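You operate a simulated robot arm through the tools that you are given. There is no shell and no other tool. Be economical: measure what you need, move in short steps, check, and stop when the job is done.

You are at the controls of a simulated robot arm. One attempt, no reset.

Task
Fetch the beige block from the top of the desk and set it on the yellow tray there.

The check looks at the end state, three seconds after you hand in, the way a careful person would. Anything else that was tipped, shoved, dropped, spilled or broken makes it a failure.

Robot
A 7-joint arm with a two-finger parallel gripper, fixed in place. Base frame: the origin is at the foot of the arm, x ahead of it, y to its left, z up; the work surface is at about z = 0. Lengths are in m, angles in rad, forces in N, time in s.
With the tool pointing down near the work surface it reaches from about 0.24 to 0.62 m from the base axis. Its first joint turns from -1.152 to 1.152 rad. Payload 2.6 kg.
Tool frame: the origin (TCP) lies between the finger pads and is the grasp point; the fingertips stand 0.03 m ahead of it; z points along the fingers, y is the line along which they close. The gripper opens to 0.094 m. The fingers are 0.028 m wide and 0.01 m thick; the gripper's body (0.05 by 0.096 m) begins 0.055 m behind the TCP.
Orientation is told as [roll, pitch, yaw] about the base's x, y, z axes, in that order, counted from this pose: with the fingers straight down and closing along the base's y, the tool's x points along the base's -x, its y along +y and its z along -z.

Tools
- The arm moves only by the tool move_arm. Its argument "increments" is a list of rows, each a list of 3 entries, a list of its own where there are three numbers: the turn, a rotation vector about the tool's x, y, z in rad, then the shift along the tool's x, y, z in m, then the gripper command, from -1 (fully open) to 1 (shut), values between in proportion. In form: [[[wx, wy, wz], [dx, dy, dz], claw], ...]. A call has 1 to 12 rows; each row shifts and turns the commanded pose from where the row before left it, along the tool's axes as they then stand. Each row takes 0.2 s and may step no farther than 0.05 m and 0.15 rad from the row before; otherwise, or with a gripper value out of range, the whole call is refused. Where a pose cannot be reached the arm comes as near as it can. A force on the tool above 40 N (or 10 N above the force at the start of the call, whichever is more), or a blocked arm, ends the call early, and 0.2 s more pass. The fingers move at their own pace (about 0.072 m/s each) and stop on an object; they squeeze with about 40 N. The grip force told is the motor's: it shows also when the fingers shut on nothing. Time passes only in rows, and 0.2 s behind the last, so rows that do not move let the fingers close. The reply holds the time, the measured pose of the TCP, the force on the tool along the base axes, the opening and the grip force, in the units named above and with some noise.
- Cameras (640 x 400 px; columns grow to the right, rows downward): "scene" is fixed at [0.0481, 0.4422, 0.5638]; the picture's right is [-0.64, -0.77, 0.00], its down [-0.45, 0.38, -0.81] and it looks along [0.62, -0.52, -0.59] (base axes); focal length 359 px, centre (320, 200). "wrist" rides on the gripper at [0.076, 0.014, -0.102] in the tool frame; the picture's right is [-0.18, 0.98, 0.00], its down [-0.75, -0.14, -0.64] and it looks along [-0.63, -0.12, 0.77] (tool axes); focal length 243 px, centre (320, 200). There is no depth. A picture from a camera that has moved, and an enlarged one, comes with that camera's place and axes in the base frame and with its lens.
- grab_frame(camera): a new picture of that camera. No time passes.
- close_up(camera, box): a new picture of the part [left, top, right, bottom] of that camera's present view, enlarged. No time passes.
- sign_off(): hands the job in; it is judged then, once.

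Work in short steps. Places have to be worked out from the pictures, the camera data and where the tool is seen: move nearer, look again, correct. Check each grasp and each placing, and mend what went wrong. You have 90 turns and 46 pictures in all, those below and enlarged ones among them. Open the gripper and draw the arm clear of the work before you hand the job in, unless the task says otherwise; then end with one line.

The tools are called after "Call:" as a command line: name --argument value ..., lists and objects as JSON in quotes. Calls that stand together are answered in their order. move_arm: Moves the arm, as the interface text tells. Its arguments: {"type":"object","properties":{"increments":{"type":"array"}},"required":["increments"]} The other tools are called the same way: grab_frame (camera) takes a picture; close_up (camera, box) takes an enlarged picture of a part of a camera's view; sign_off () hands the job in.

At the start:

```text
clock: 0.0
eef_pos: [0.4035, -0.0007, 0.2204]
tcp_rot: [0.0, 0.0, 0.0]
force: [-0.9, 1.0, -0.2]
opening: 0.0938
gripper_force: 0.0
```

scene: 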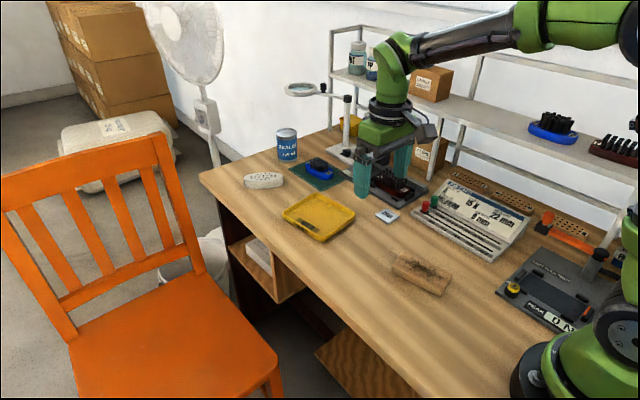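
wrist: 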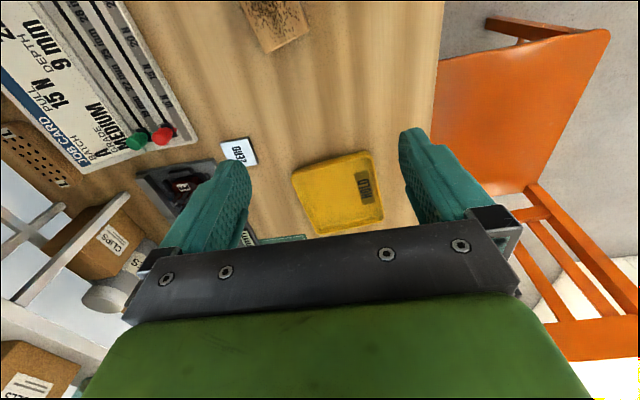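

The scene shows two candidates for a "beige block": the tan wooden piece near (420,273) and the whitish one near (263,180). I'll enlarge both.

Call:
close_up --camera "scene" --box '[360, 220, 480, 310]'

Call:
close_up --camera "scene" --box '[230, 120, 400, 250]'

```text
4.44 times, centred on (420, 265) of scene
camera zoom: at [0.0481, 0.4422, 0.5638], right [-0.64, -0.77, 0.0], down [-0.45, 0.38, -0.81], along [0.62, -0.52, -0.59], focal length 1596 px, centre (-124, -89)
```

zoom: 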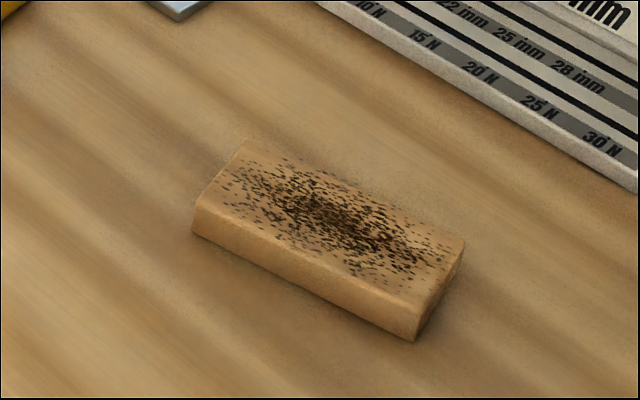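

```text
3.08 times, centred on (315, 185) of scene
camera zoom: at [0.0481, 0.4422, 0.5638], right [-0.64, -0.77, 0.0], down [-0.45, 0.38, -0.81], along [0.62, -0.52, -0.59], focal length 1105 px, centre (335, 246)
```

zoom: 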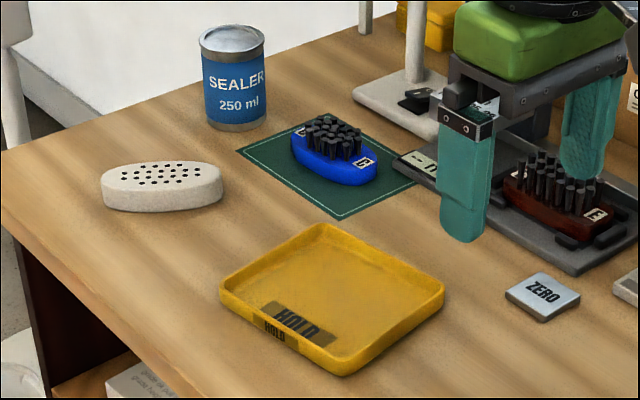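

Both could qualify, so I'll look at the rest of the desk for context before deciding.

Call:
close_up --camera "scene" --box '[400, 150, 640, 340]'

Call:
close_up --camera "scene" --box '[235, 160, 295, 200]'

Call:
close_up --camera "scene" --box '[320, 30, 640, 200]'

```text
2.11 times, centred on (520, 245) of scene
camera zoom: at [0.0481, 0.4422, 0.5638], right [-0.64, -0.77, 0.0], down [-0.45, 0.38, -0.81], along [0.62, -0.52, -0.59], focal length 756 px, centre (-101, 105)
```

zoom: 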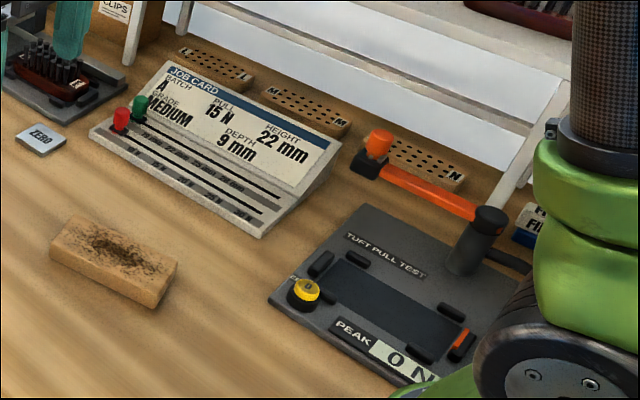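

```text
10.00 times, centred on (265, 180) of scene
camera zoom: at [0.0481, 0.4422, 0.5638], right [-0.64, -0.77, 0.0], down [-0.45, 0.38, -0.81], along [0.62, -0.52, -0.59], focal length 3590 px, centre (870, 400)
```

zoom: 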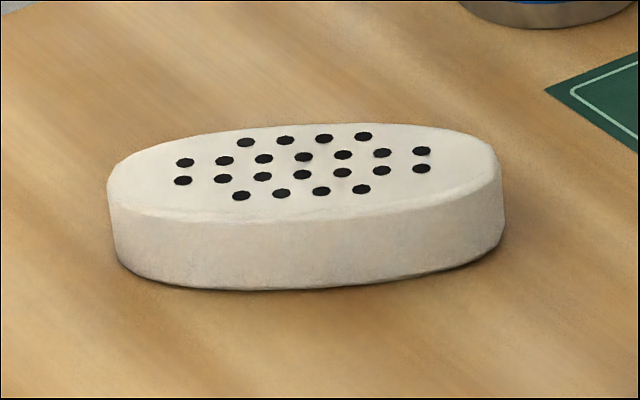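

```text
2.00 times, centred on (480, 115) of scene
camera zoom: at [0.0481, 0.4422, 0.5638], right [-0.64, -0.77, 0.0], down [-0.45, 0.38, -0.81], along [0.62, -0.52, -0.59], focal length 718 px, centre (0, 370)
```

zoom: 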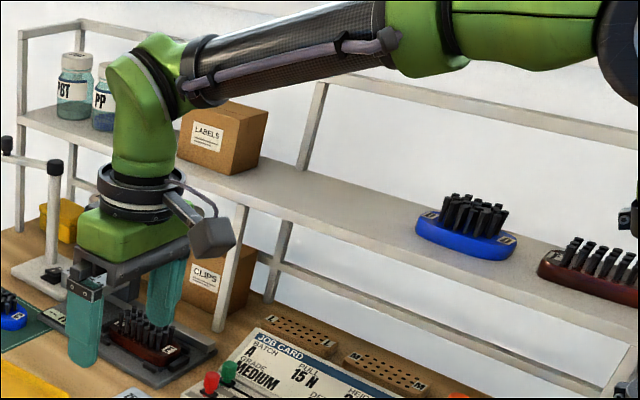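

The tan block works out at about (0.303, -0.045), roughly 0.107 x 0.055 m, yaw about 0.245. The tray is at about (0.575, 0.002). The pale perforated oval sits at x≈0.8, out of reach, and looks like a brush body, so I take the rectangular tan piece as the beige block. Next I move above it and align.

Call:
move_arm --increments '[[[0, 0, 0], [0.034, -0.015, 0.02], -1], [[0, 0, 0], [0.034, -0.015, 0.02], -1], [[0, 0, 0], [0.033, -0.0145, 0.02], -1], [[0, 0, -0.1225], [0, 0, 0], -1], [[0, 0, -0.1225], [0, 0, 0], -1], [[0, 0, 0], [0, 0, 0], -1]]'

Call:
grab_frame --camera "wrist"

Call:
grab_frame --camera "scene"

```text
clock: 1.4
eef_pos: [0.3034, -0.0444, 0.1588]
tcp_rot: [0.001, -0.001, 0.248]
force: [-0.3, -0.7, 0.1]
opening: 0.0939
gripper_force: 0.0
```

```text
38 pictures are left
camera wrist: at [0.226, -0.0504, 0.2617], right [-0.06, 1.0, 0.0], down [0.77, 0.05, 0.64], along [0.64, 0.04, -0.77], focal length 243 px, centre (320, 200)
```

wrist: 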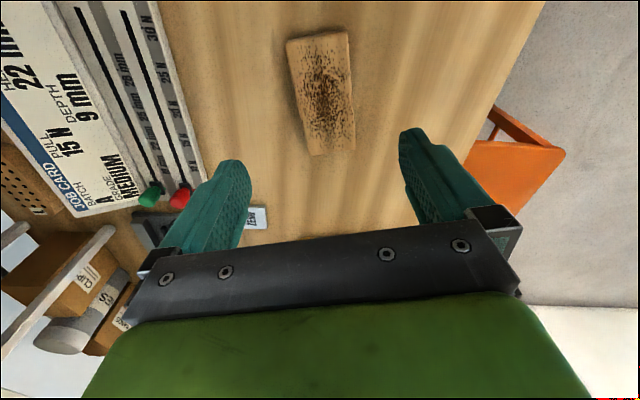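

```text
37 pictures are left
```

scene: 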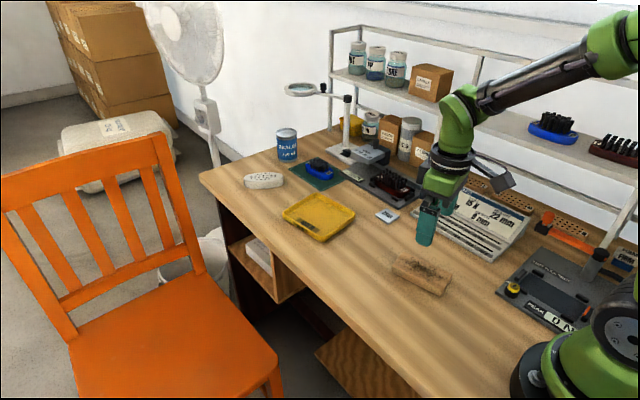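

Both cameras agree: the block centre is about (0.304, -0.042), yaw about 0.23. I descend part way with the fingers open and look again.

Call:
move_arm --increments '[[[0, 0, 0.015], [0, 0.002, 0.03], -1], [[0, 0, 0], [0, 0, 0.03], -1], [[0, 0, 0], [0, 0, 0.028], -1], [[0, 0, 0], [0, 0, 0], -1]]'

Call:
grab_frame --camera "wrist"

Call:
close_up --camera "scene" --box '[360, 200, 480, 310]'

```text
clock: 2.4
eef_pos: [0.2992, -0.045, 0.0692]
tcp_rot: [0.001, 0.0, 0.229]
force: [0.1, -0.6, 0.0]
opening: 0.094
gripper_force: 0.0
```

```text
36 pictures are left
camera wrist: at [0.223, -0.0486, 0.1715], right [-0.04, 1.0, 0.0], down [0.77, 0.03, 0.64], along [0.64, 0.03, -0.77], focal length 243 px, centre (320, 200)
```

wrist: 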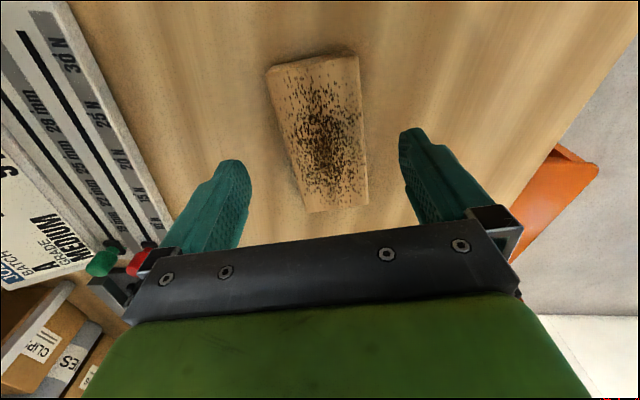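

```text
3.64 times, centred on (420, 255) of scene
camera zoom: at [0.0481, 0.4422, 0.5638], right [-0.64, -0.77, 0.0], down [-0.45, 0.38, -0.81], along [0.62, -0.52, -0.59], focal length 1306 px, centre (-44, 0)
```

zoom: 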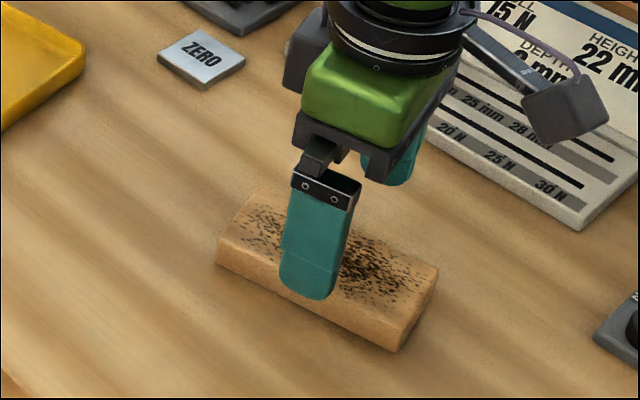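

The block centre refines to (0.304, -0.040), yaw 0.22. I make a small correction, go down to TCP z≈0.036, then close.

Call:
move_arm --increments '[[[0, 0, 0.008], [-0.005, 0.004, 0.012], -1], [[0, 0, 0], [0, 0, 0.012], -1], [[0, 0, 0], [0, 0, 0.009], -1], [[0, 0, 0], [0, 0, 0], -1]]'

```text
clock: 3.4
eef_pos: [0.307, -0.0389, 0.0369]
tcp_rot: [-0.001, 0.0, 0.222]
force: [-0.1, 0.8, -1.1]
opening: 0.0937
gripper_force: 0.0
```

The arm is at the grasp height with no contact, so I close the gripper.

Call:
move_arm --increments '[[[0, 0, 0], [0, 0, 0], 1], [[0, 0, 0], [0, 0, 0], 1], [[0, 0, 0], [0, 0, 0], 1], [[0, 0, 0], [0, 0, 0], 1]]'

Call:
close_up --camera "scene" --box '[360, 200, 480, 310]'

```text
clock: 4.4
eef_pos: [0.3059, -0.0392, 0.0384]
tcp_rot: [-0.001, -0.002, 0.222]
force: [0.1, -0.1, -0.6]
opening: 0.0529
gripper_force: 40.3
```

```text
3.64 times, centred on (420, 255) of scene
camera zoom: at [0.0481, 0.4422, 0.5638], right [-0.64, -0.77, 0.0], down [-0.45, 0.38, -0.81], along [0.62, -0.52, -0.59], focal length 1306 px, centre (-44, 0)
```

zoom: 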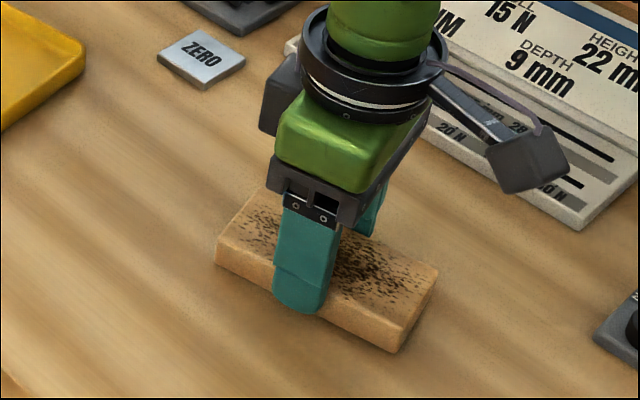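

The grip is 40 N at 0.053 m opening. I lift straight up.

Call:
move_arm --increments '[[[0, 0, 0], [0, 0, -0.02], 1], [[0, 0, 0], [0, 0, -0.04], 1], [[0, 0, 0], [0, 0, -0.04], 1], [[0, 0, 0], [0, 0, -0.02], 1], [[0, 0, 0], [0, 0, 0], 1]]'

Call:
grab_frame --camera "scene"

Call:
grab_frame --camera "wrist"

```text
clock: 5.6
eef_pos: [0.3046, -0.0411, 0.1594]
tcp_rot: [0.001, 0.001, 0.224]
force: [0.5, 0.2, -0.8]
opening: 0.0529
gripper_force: 39.9
```

```text
33 pictures are left
```

scene: 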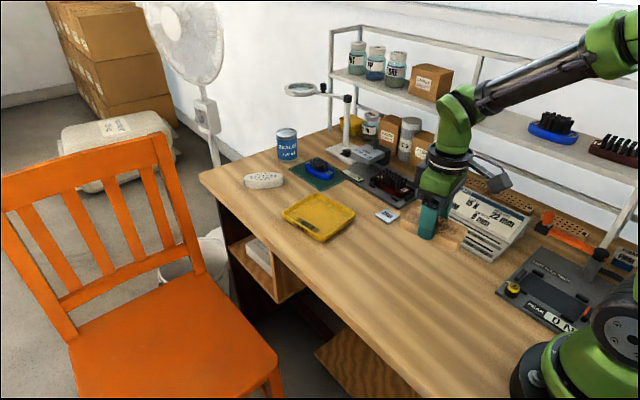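

```text
32 pictures are left
camera wrist: at [0.2278, -0.0444, 0.2619], right [-0.04, 1.0, 0.0], down [0.77, 0.03, 0.64], along [0.64, 0.02, -0.77], focal length 243 px, centre (320, 200)
```

wrist: 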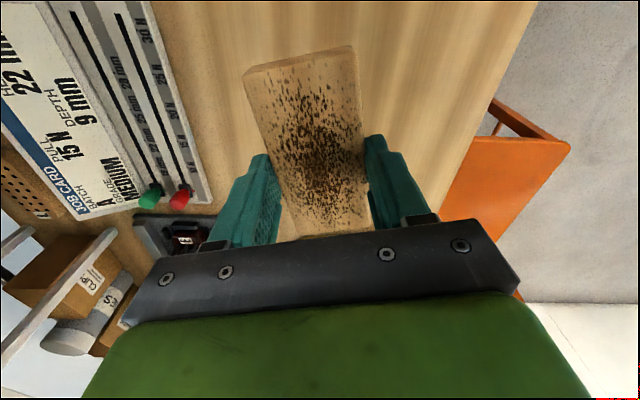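

The block is held and nothing else moved. I enlarge the tray to measure its floor and rotation.

Call:
close_up --camera "scene" --box '[274, 184, 364, 244]'

```text
6.67 times, centred on (319, 214) of scene
camera zoom: at [0.0481, 0.4422, 0.5638], right [-0.64, -0.77, 0.0], down [-0.45, 0.38, -0.81], along [0.62, -0.52, -0.59], focal length 2393 px, centre (327, 107)
```

zoom: 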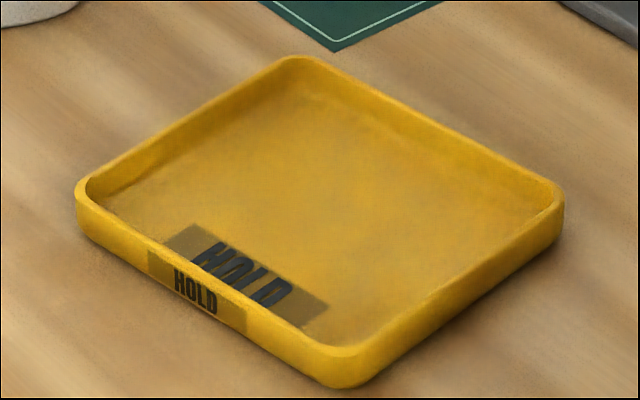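

From the rim corners, the tray centre is about (0.585, -0.004), outer size about 0.132 x 0.12, yaw about 0.125. I move to about (0.50, -0.01, 0.16) and align the yaw.

Call:
move_arm --increments '[[[0, 0, 0], [-0.0394, -0.0028, 0], 1], [[0, 0, 0], [-0.0394, -0.0028, 0], 1], [[0, 0, 0], [-0.0394, -0.0028, 0], 1], [[0, 0, 0], [-0.0394, -0.0028, 0], 1], [[0, 0, 0], [-0.0394, -0.0028, 0], 1], [[0, 0, 0.098], [0, 0, 0], 1], [[0, 0, 0], [0, 0, 0], 1]]'

Call:
grab_frame --camera "wrist"

Call:
grab_frame --camera "scene"

```text
clock: 7.2
eef_pos: [0.502, -0.0096, 0.1565]
tcp_rot: [0.001, 0.001, 0.122]
force: [0.1, -0.6, -0.8]
opening: 0.0535
gripper_force: 40.0
```

```text
30 pictures are left
camera wrist: at [0.4252, -0.0056, 0.2598], right [0.06, 1.0, 0.0], down [0.77, -0.05, 0.64], along [0.64, -0.04, -0.77], focal length 243 px, centre (320, 200)
```

wrist: 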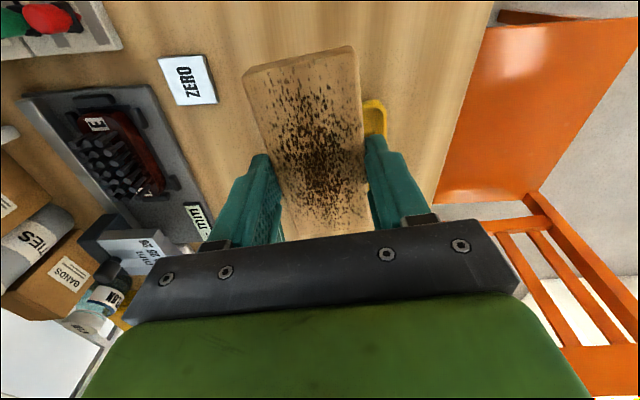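

```text
29 pictures are left
```

scene: 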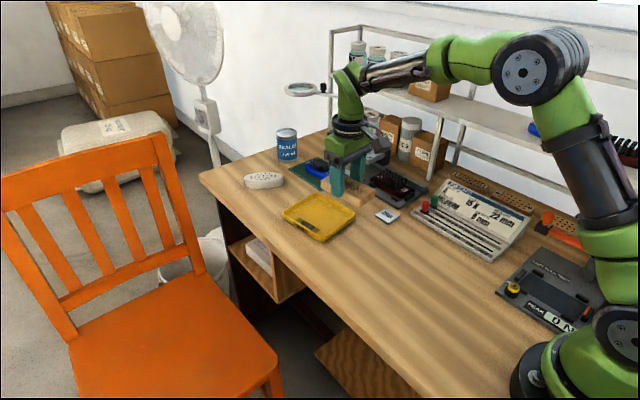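

Both views put the tray centre near (0.582, -0.0035). I move over it, lower to about z=0.10, and compare the block with the tray.

Call:
move_arm --increments '[[[0, 0, 0], [-0.04, -0.0019, 0], 1], [[0, 0, 0], [-0.04, -0.0019, 0], 1], [[0, 0, 0], [0, 0, 0.03], 1], [[0, 0, 0], [0, 0, 0.03], 1], [[0, 0, 0], [0, 0, 0], 1]]'

Call:
close_up --camera "scene" --box '[264, 154, 384, 244]'

Call:
grab_frame --camera "wrist"

```text
clock: 8.4
eef_pos: [0.5797, -0.0031, 0.0989]
tcp_rot: [0.0, -0.001, 0.122]
force: [-0.1, 0.2, -1.6]
opening: 0.0529
gripper_force: 39.9
```

```text
4.44 times, centred on (324, 199) of scene
camera zoom: at [0.0481, 0.4422, 0.5638], right [-0.64, -0.77, 0.0], down [-0.45, 0.38, -0.81], along [0.62, -0.52, -0.59], focal length 1596 px, centre (302, 204)
```

zoom: 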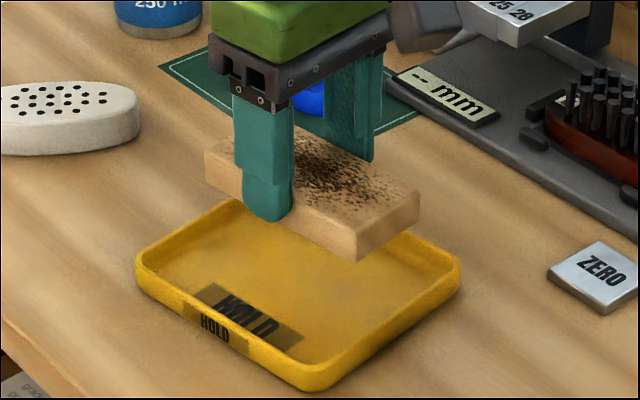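

```text
27 pictures are left
camera wrist: at [0.5028, 0.0, 0.2019], right [0.06, 1.0, 0.0], down [0.77, -0.05, 0.64], along [0.64, -0.04, -0.77], focal length 243 px, centre (320, 200)
```

wrist: 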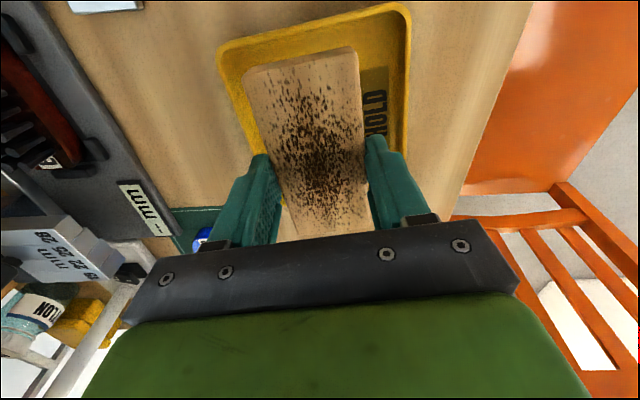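

The block centre trails the tray centre by about 5 mm in x and 3 mm in y, and the yaw matches. I correct that and lower to about 0.06.

Call:
move_arm --increments '[[[0, 0, 0], [-0.0058, 0.0023, 0.01], 1], [[0, 0, 0], [0, 0, 0.015], 1], [[0, 0, 0], [0, 0, 0.013], 1], [[0, 0, 0], [0, 0, 0], 1]]'

Call:
close_up --camera "scene" --box '[264, 164, 384, 244]'

Call:
grab_frame --camera "wrist"

```text
clock: 9.4
eef_pos: [0.5836, 0.001, 0.0601]
tcp_rot: [-0.002, -0.001, 0.122]
force: [-0.1, 1.2, -0.2]
opening: 0.0532
gripper_force: 40.1
```

```text
5.00 times, centred on (324, 204) of scene
camera zoom: at [0.0481, 0.4422, 0.5638], right [-0.64, -0.77, 0.0], down [-0.45, 0.38, -0.81], along [0.62, -0.52, -0.59], focal length 1795 px, centre (300, 180)
```

zoom: 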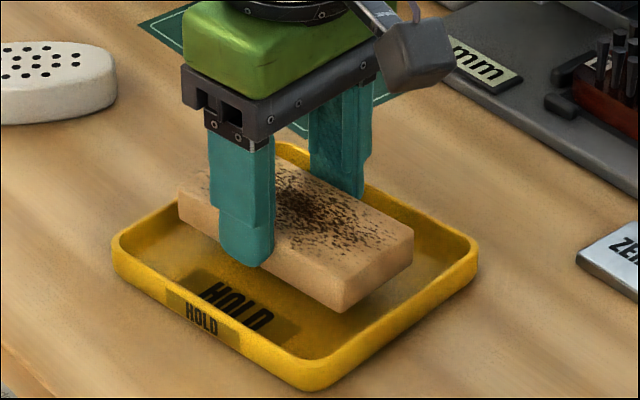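

```text
25 pictures are left
camera wrist: at [0.5073, 0.0058, 0.1629], right [0.06, 1.0, 0.0], down [0.77, -0.05, 0.64], along [0.64, -0.04, -0.77], focal length 243 px, centre (320, 200)
```

wrist: 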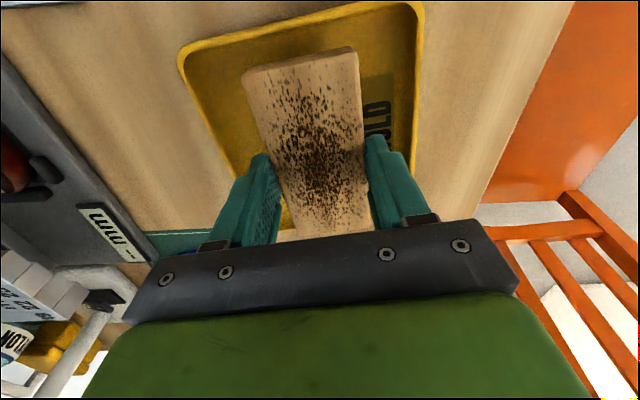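

Scene and wrist views agree on a small remaining shift of about +5 mm in x and -2 mm in y. I apply it and lower until the block is near the tray floor.

Call:
move_arm --increments '[[[0, 0, 0], [-0.0047, -0.0026, 0], 1], [[0, 0, 0], [0, 0, 0.006], 1], [[0, 0, 0], [0, 0, 0.006], 1], [[0, 0, 0], [0, 0, 0], 1]]'

Call:
close_up --camera "scene" --box '[264, 164, 384, 244]'

Call:
close_up --camera "wrist" --box '[140, 0, 460, 200]'

```text
clock: 10.4
eef_pos: [0.5922, -0.0019, 0.0488]
tcp_rot: [-0.002, 0.0, 0.123]
force: [0.3, 0.1, -0.8]
opening: 0.0529
gripper_force: 40.1
```

```text
5.00 times, centred on (324, 204) of scene
camera zoom: at [0.0481, 0.4422, 0.5638], right [-0.64, -0.77, 0.0], down [-0.45, 0.38, -0.81], along [0.62, -0.52, -0.59], focal length 1795 px, centre (300, 180)
```

zoom: 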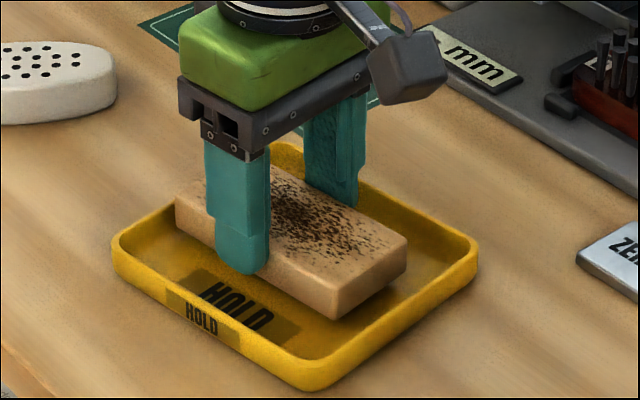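

```text
2.00 times, centred on (300, 100) of wrist
camera zoom: at [0.515, 0.0025, 0.1515], right [0.06, 1.0, 0.0], down [0.77, -0.05, 0.64], along [0.64, -0.04, -0.77], focal length 485 px, centre (360, 400)
```

zoom: 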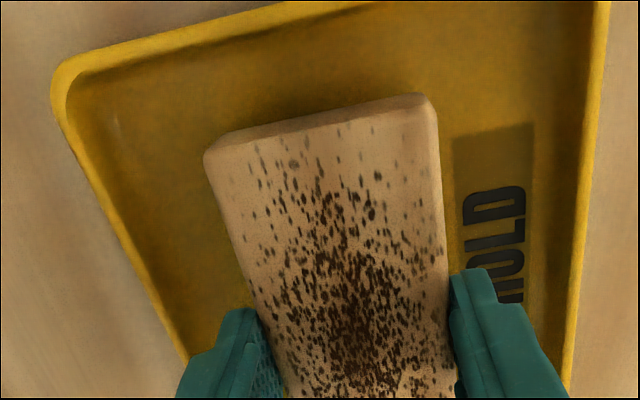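

The block is now centred in the tray to within about 2 mm. I lower in small steps and watch the force for contact.

Call:
move_arm --increments '[[[0, 0, 0], [0, 0, 0.003], 1], [[0, 0, 0], [0, 0, 0.002], 1], [[0, 0, 0], [0, 0, 0], 1]]'

Call:
close_up --camera "scene" --box '[264, 164, 384, 244]'

```text
clock: 11.2
eef_pos: [0.5921, -0.0017, 0.0439]
tcp_rot: [0.001, 0.0, 0.123]
force: [-0.4, 0.4, -0.6]
opening: 0.053
gripper_force: 40.5
```

```text
5.00 times, centred on (324, 204) of scene
camera zoom: at [0.0481, 0.4422, 0.5638], right [-0.64, -0.77, 0.0], down [-0.45, 0.38, -0.81], along [0.62, -0.52, -0.59], focal length 1795 px, centre (300, 180)
```

zoom: 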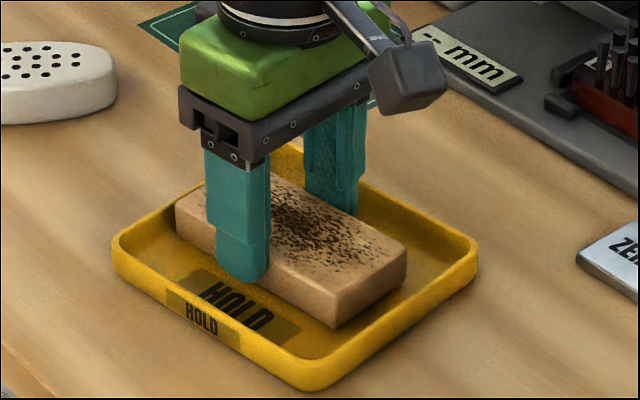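

There is no contact yet, so I lower a little more in 1 mm steps.

Call:
move_arm --increments '[[[0, 0, 0], [0, 0, 0.001], 1], [[0, 0, 0], [0, 0, 0.001], 1], [[0, 0, 0], [0, 0, 0], 1]]'

```text
clock: 12.0
eef_pos: [0.592, -0.0015, 0.0418]
tcp_rot: [0.0, -0.001, 0.125]
force: [0.3, -1.0, -0.4]
opening: 0.0535
gripper_force: 39.9
```

Still no contact force, so I continue 1 mm at a time.

Call:
move_arm --increments '[[[0, 0, 0], [0, 0, 0.001], 1], [[0, 0, 0], [0, 0, 0], 1]]'

Call:
move_arm --increments '[[[0, 0, 0], [0, 0, 0.001], 1], [[0, 0, 0], [0, 0, 0], 1]]'

```text
clock: 12.6
eef_pos: [0.5913, -0.0007, 0.0416]
tcp_rot: [0.001, -0.002, 0.121]
force: [-2.8, -0.4, 9.3]
opening: 0.0529
gripper_force: 40.0
```

```text
clock: 13.2
eef_pos: [0.5933, -0.001, 0.0414]
tcp_rot: [0.0, -0.003, 0.122]
force: [-6.6, -0.5, 21.5]
opening: 0.0529
gripper_force: 40.4
```

The block touches the tray floor (21 N). I ease off 1.5 mm and open only to about 0.068 m, so the fingers don't push the tray walls.

Call:
move_arm --increments '[[[0, 0, 0], [0, 0, -0.0015], 1], [[0, 0, 0], [0, 0, 0], 1], [[0, 0, 0], [0, 0, 0], -0.2], [[0, 0, 0], [0, 0, 0], -0.44], [[0, 0, 0], [0, 0, 0], -0.44]]'

Call:
close_up --camera "scene" --box '[264, 164, 384, 244]'

```text
clock: 14.4
eef_pos: [0.5927, -0.0012, 0.0405]
tcp_rot: [0.001, -0.001, 0.124]
force: [-0.8, 0.0, -0.6]
opening: 0.0678
gripper_force: 0.0
```

```text
5.00 times, centred on (324, 204) of scene
camera zoom: at [0.0481, 0.4422, 0.5638], right [-0.64, -0.77, 0.0], down [-0.45, 0.38, -0.81], along [0.62, -0.52, -0.59], focal length 1795 px, centre (300, 180)
```

zoom: 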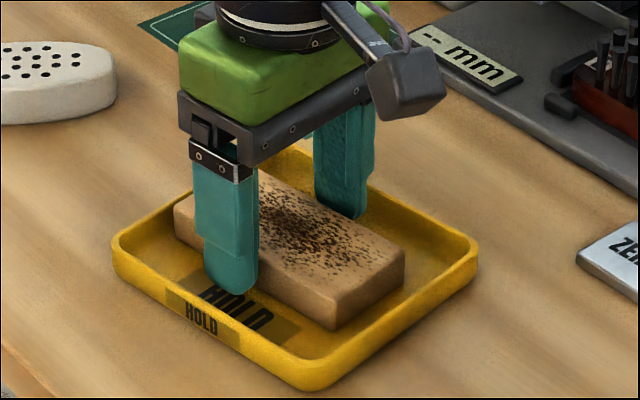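

The block is released and resting in the tray, with both fingers clear. I lift straight up, open fully once above, and draw back.

Call:
move_arm --increments '[[[0, 0, 0], [0, 0, -0.015], -0.44], [[0, 0, 0], [0, 0, -0.03], -0.44], [[0, 0, 0], [0, 0, -0.04], -1], [[0, 0, 0], [0, 0, -0.04], -1], [[0, 0, 0], [0.045, 0, 0], -1], [[0, 0, 0], [0.045, 0, 0], -1], [[0, 0, 0], [0.045, 0, 0], -1], [[0, 0, 0], [0.045, 0, 0], -1], [[0, 0, 0], [0, 0, 0], -1]]'

Call:
grab_frame --camera "scene"

Call:
close_up --camera "scene" --box '[264, 164, 384, 244]'

```text
clock: 16.4
eef_pos: [0.416, -0.0223, 0.1685]
tcp_rot: [0.001, 0.0, 0.124]
force: [-0.7, 0.4, 0.4]
opening: 0.0941
gripper_force: 0.0
```

```text
20 pictures are left
```

scene: 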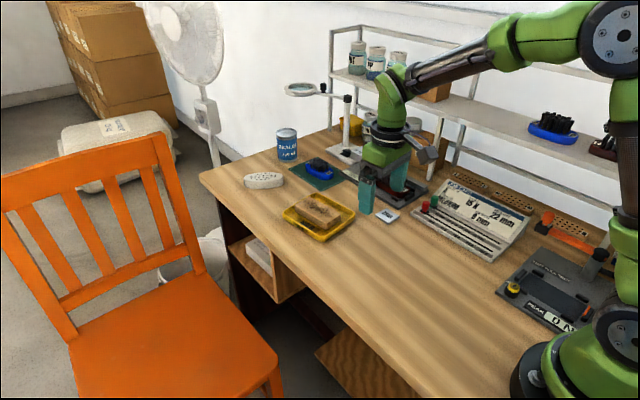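

```text
5.00 times, centred on (324, 204) of scene
camera zoom: at [0.0481, 0.4422, 0.5638], right [-0.64, -0.77, 0.0], down [-0.45, 0.38, -0.81], along [0.62, -0.52, -0.59], focal length 1795 px, centre (300, 180)
```

zoom: 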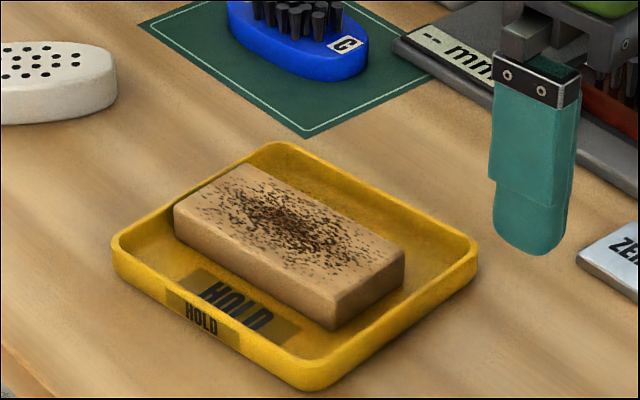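

The block lies flat inside the tray, everything else is undisturbed, and the open gripper is clear. I hand in.

Call:
sign_off

```text
The job is handed in.
```

The tan rectangular block is resting flat inside the yellow tray, the arm is clear and nothing else was disturbed. I took it as the beige block, because the pale perforated oval that could also fit that name was beyond the arm's straight-down reach.
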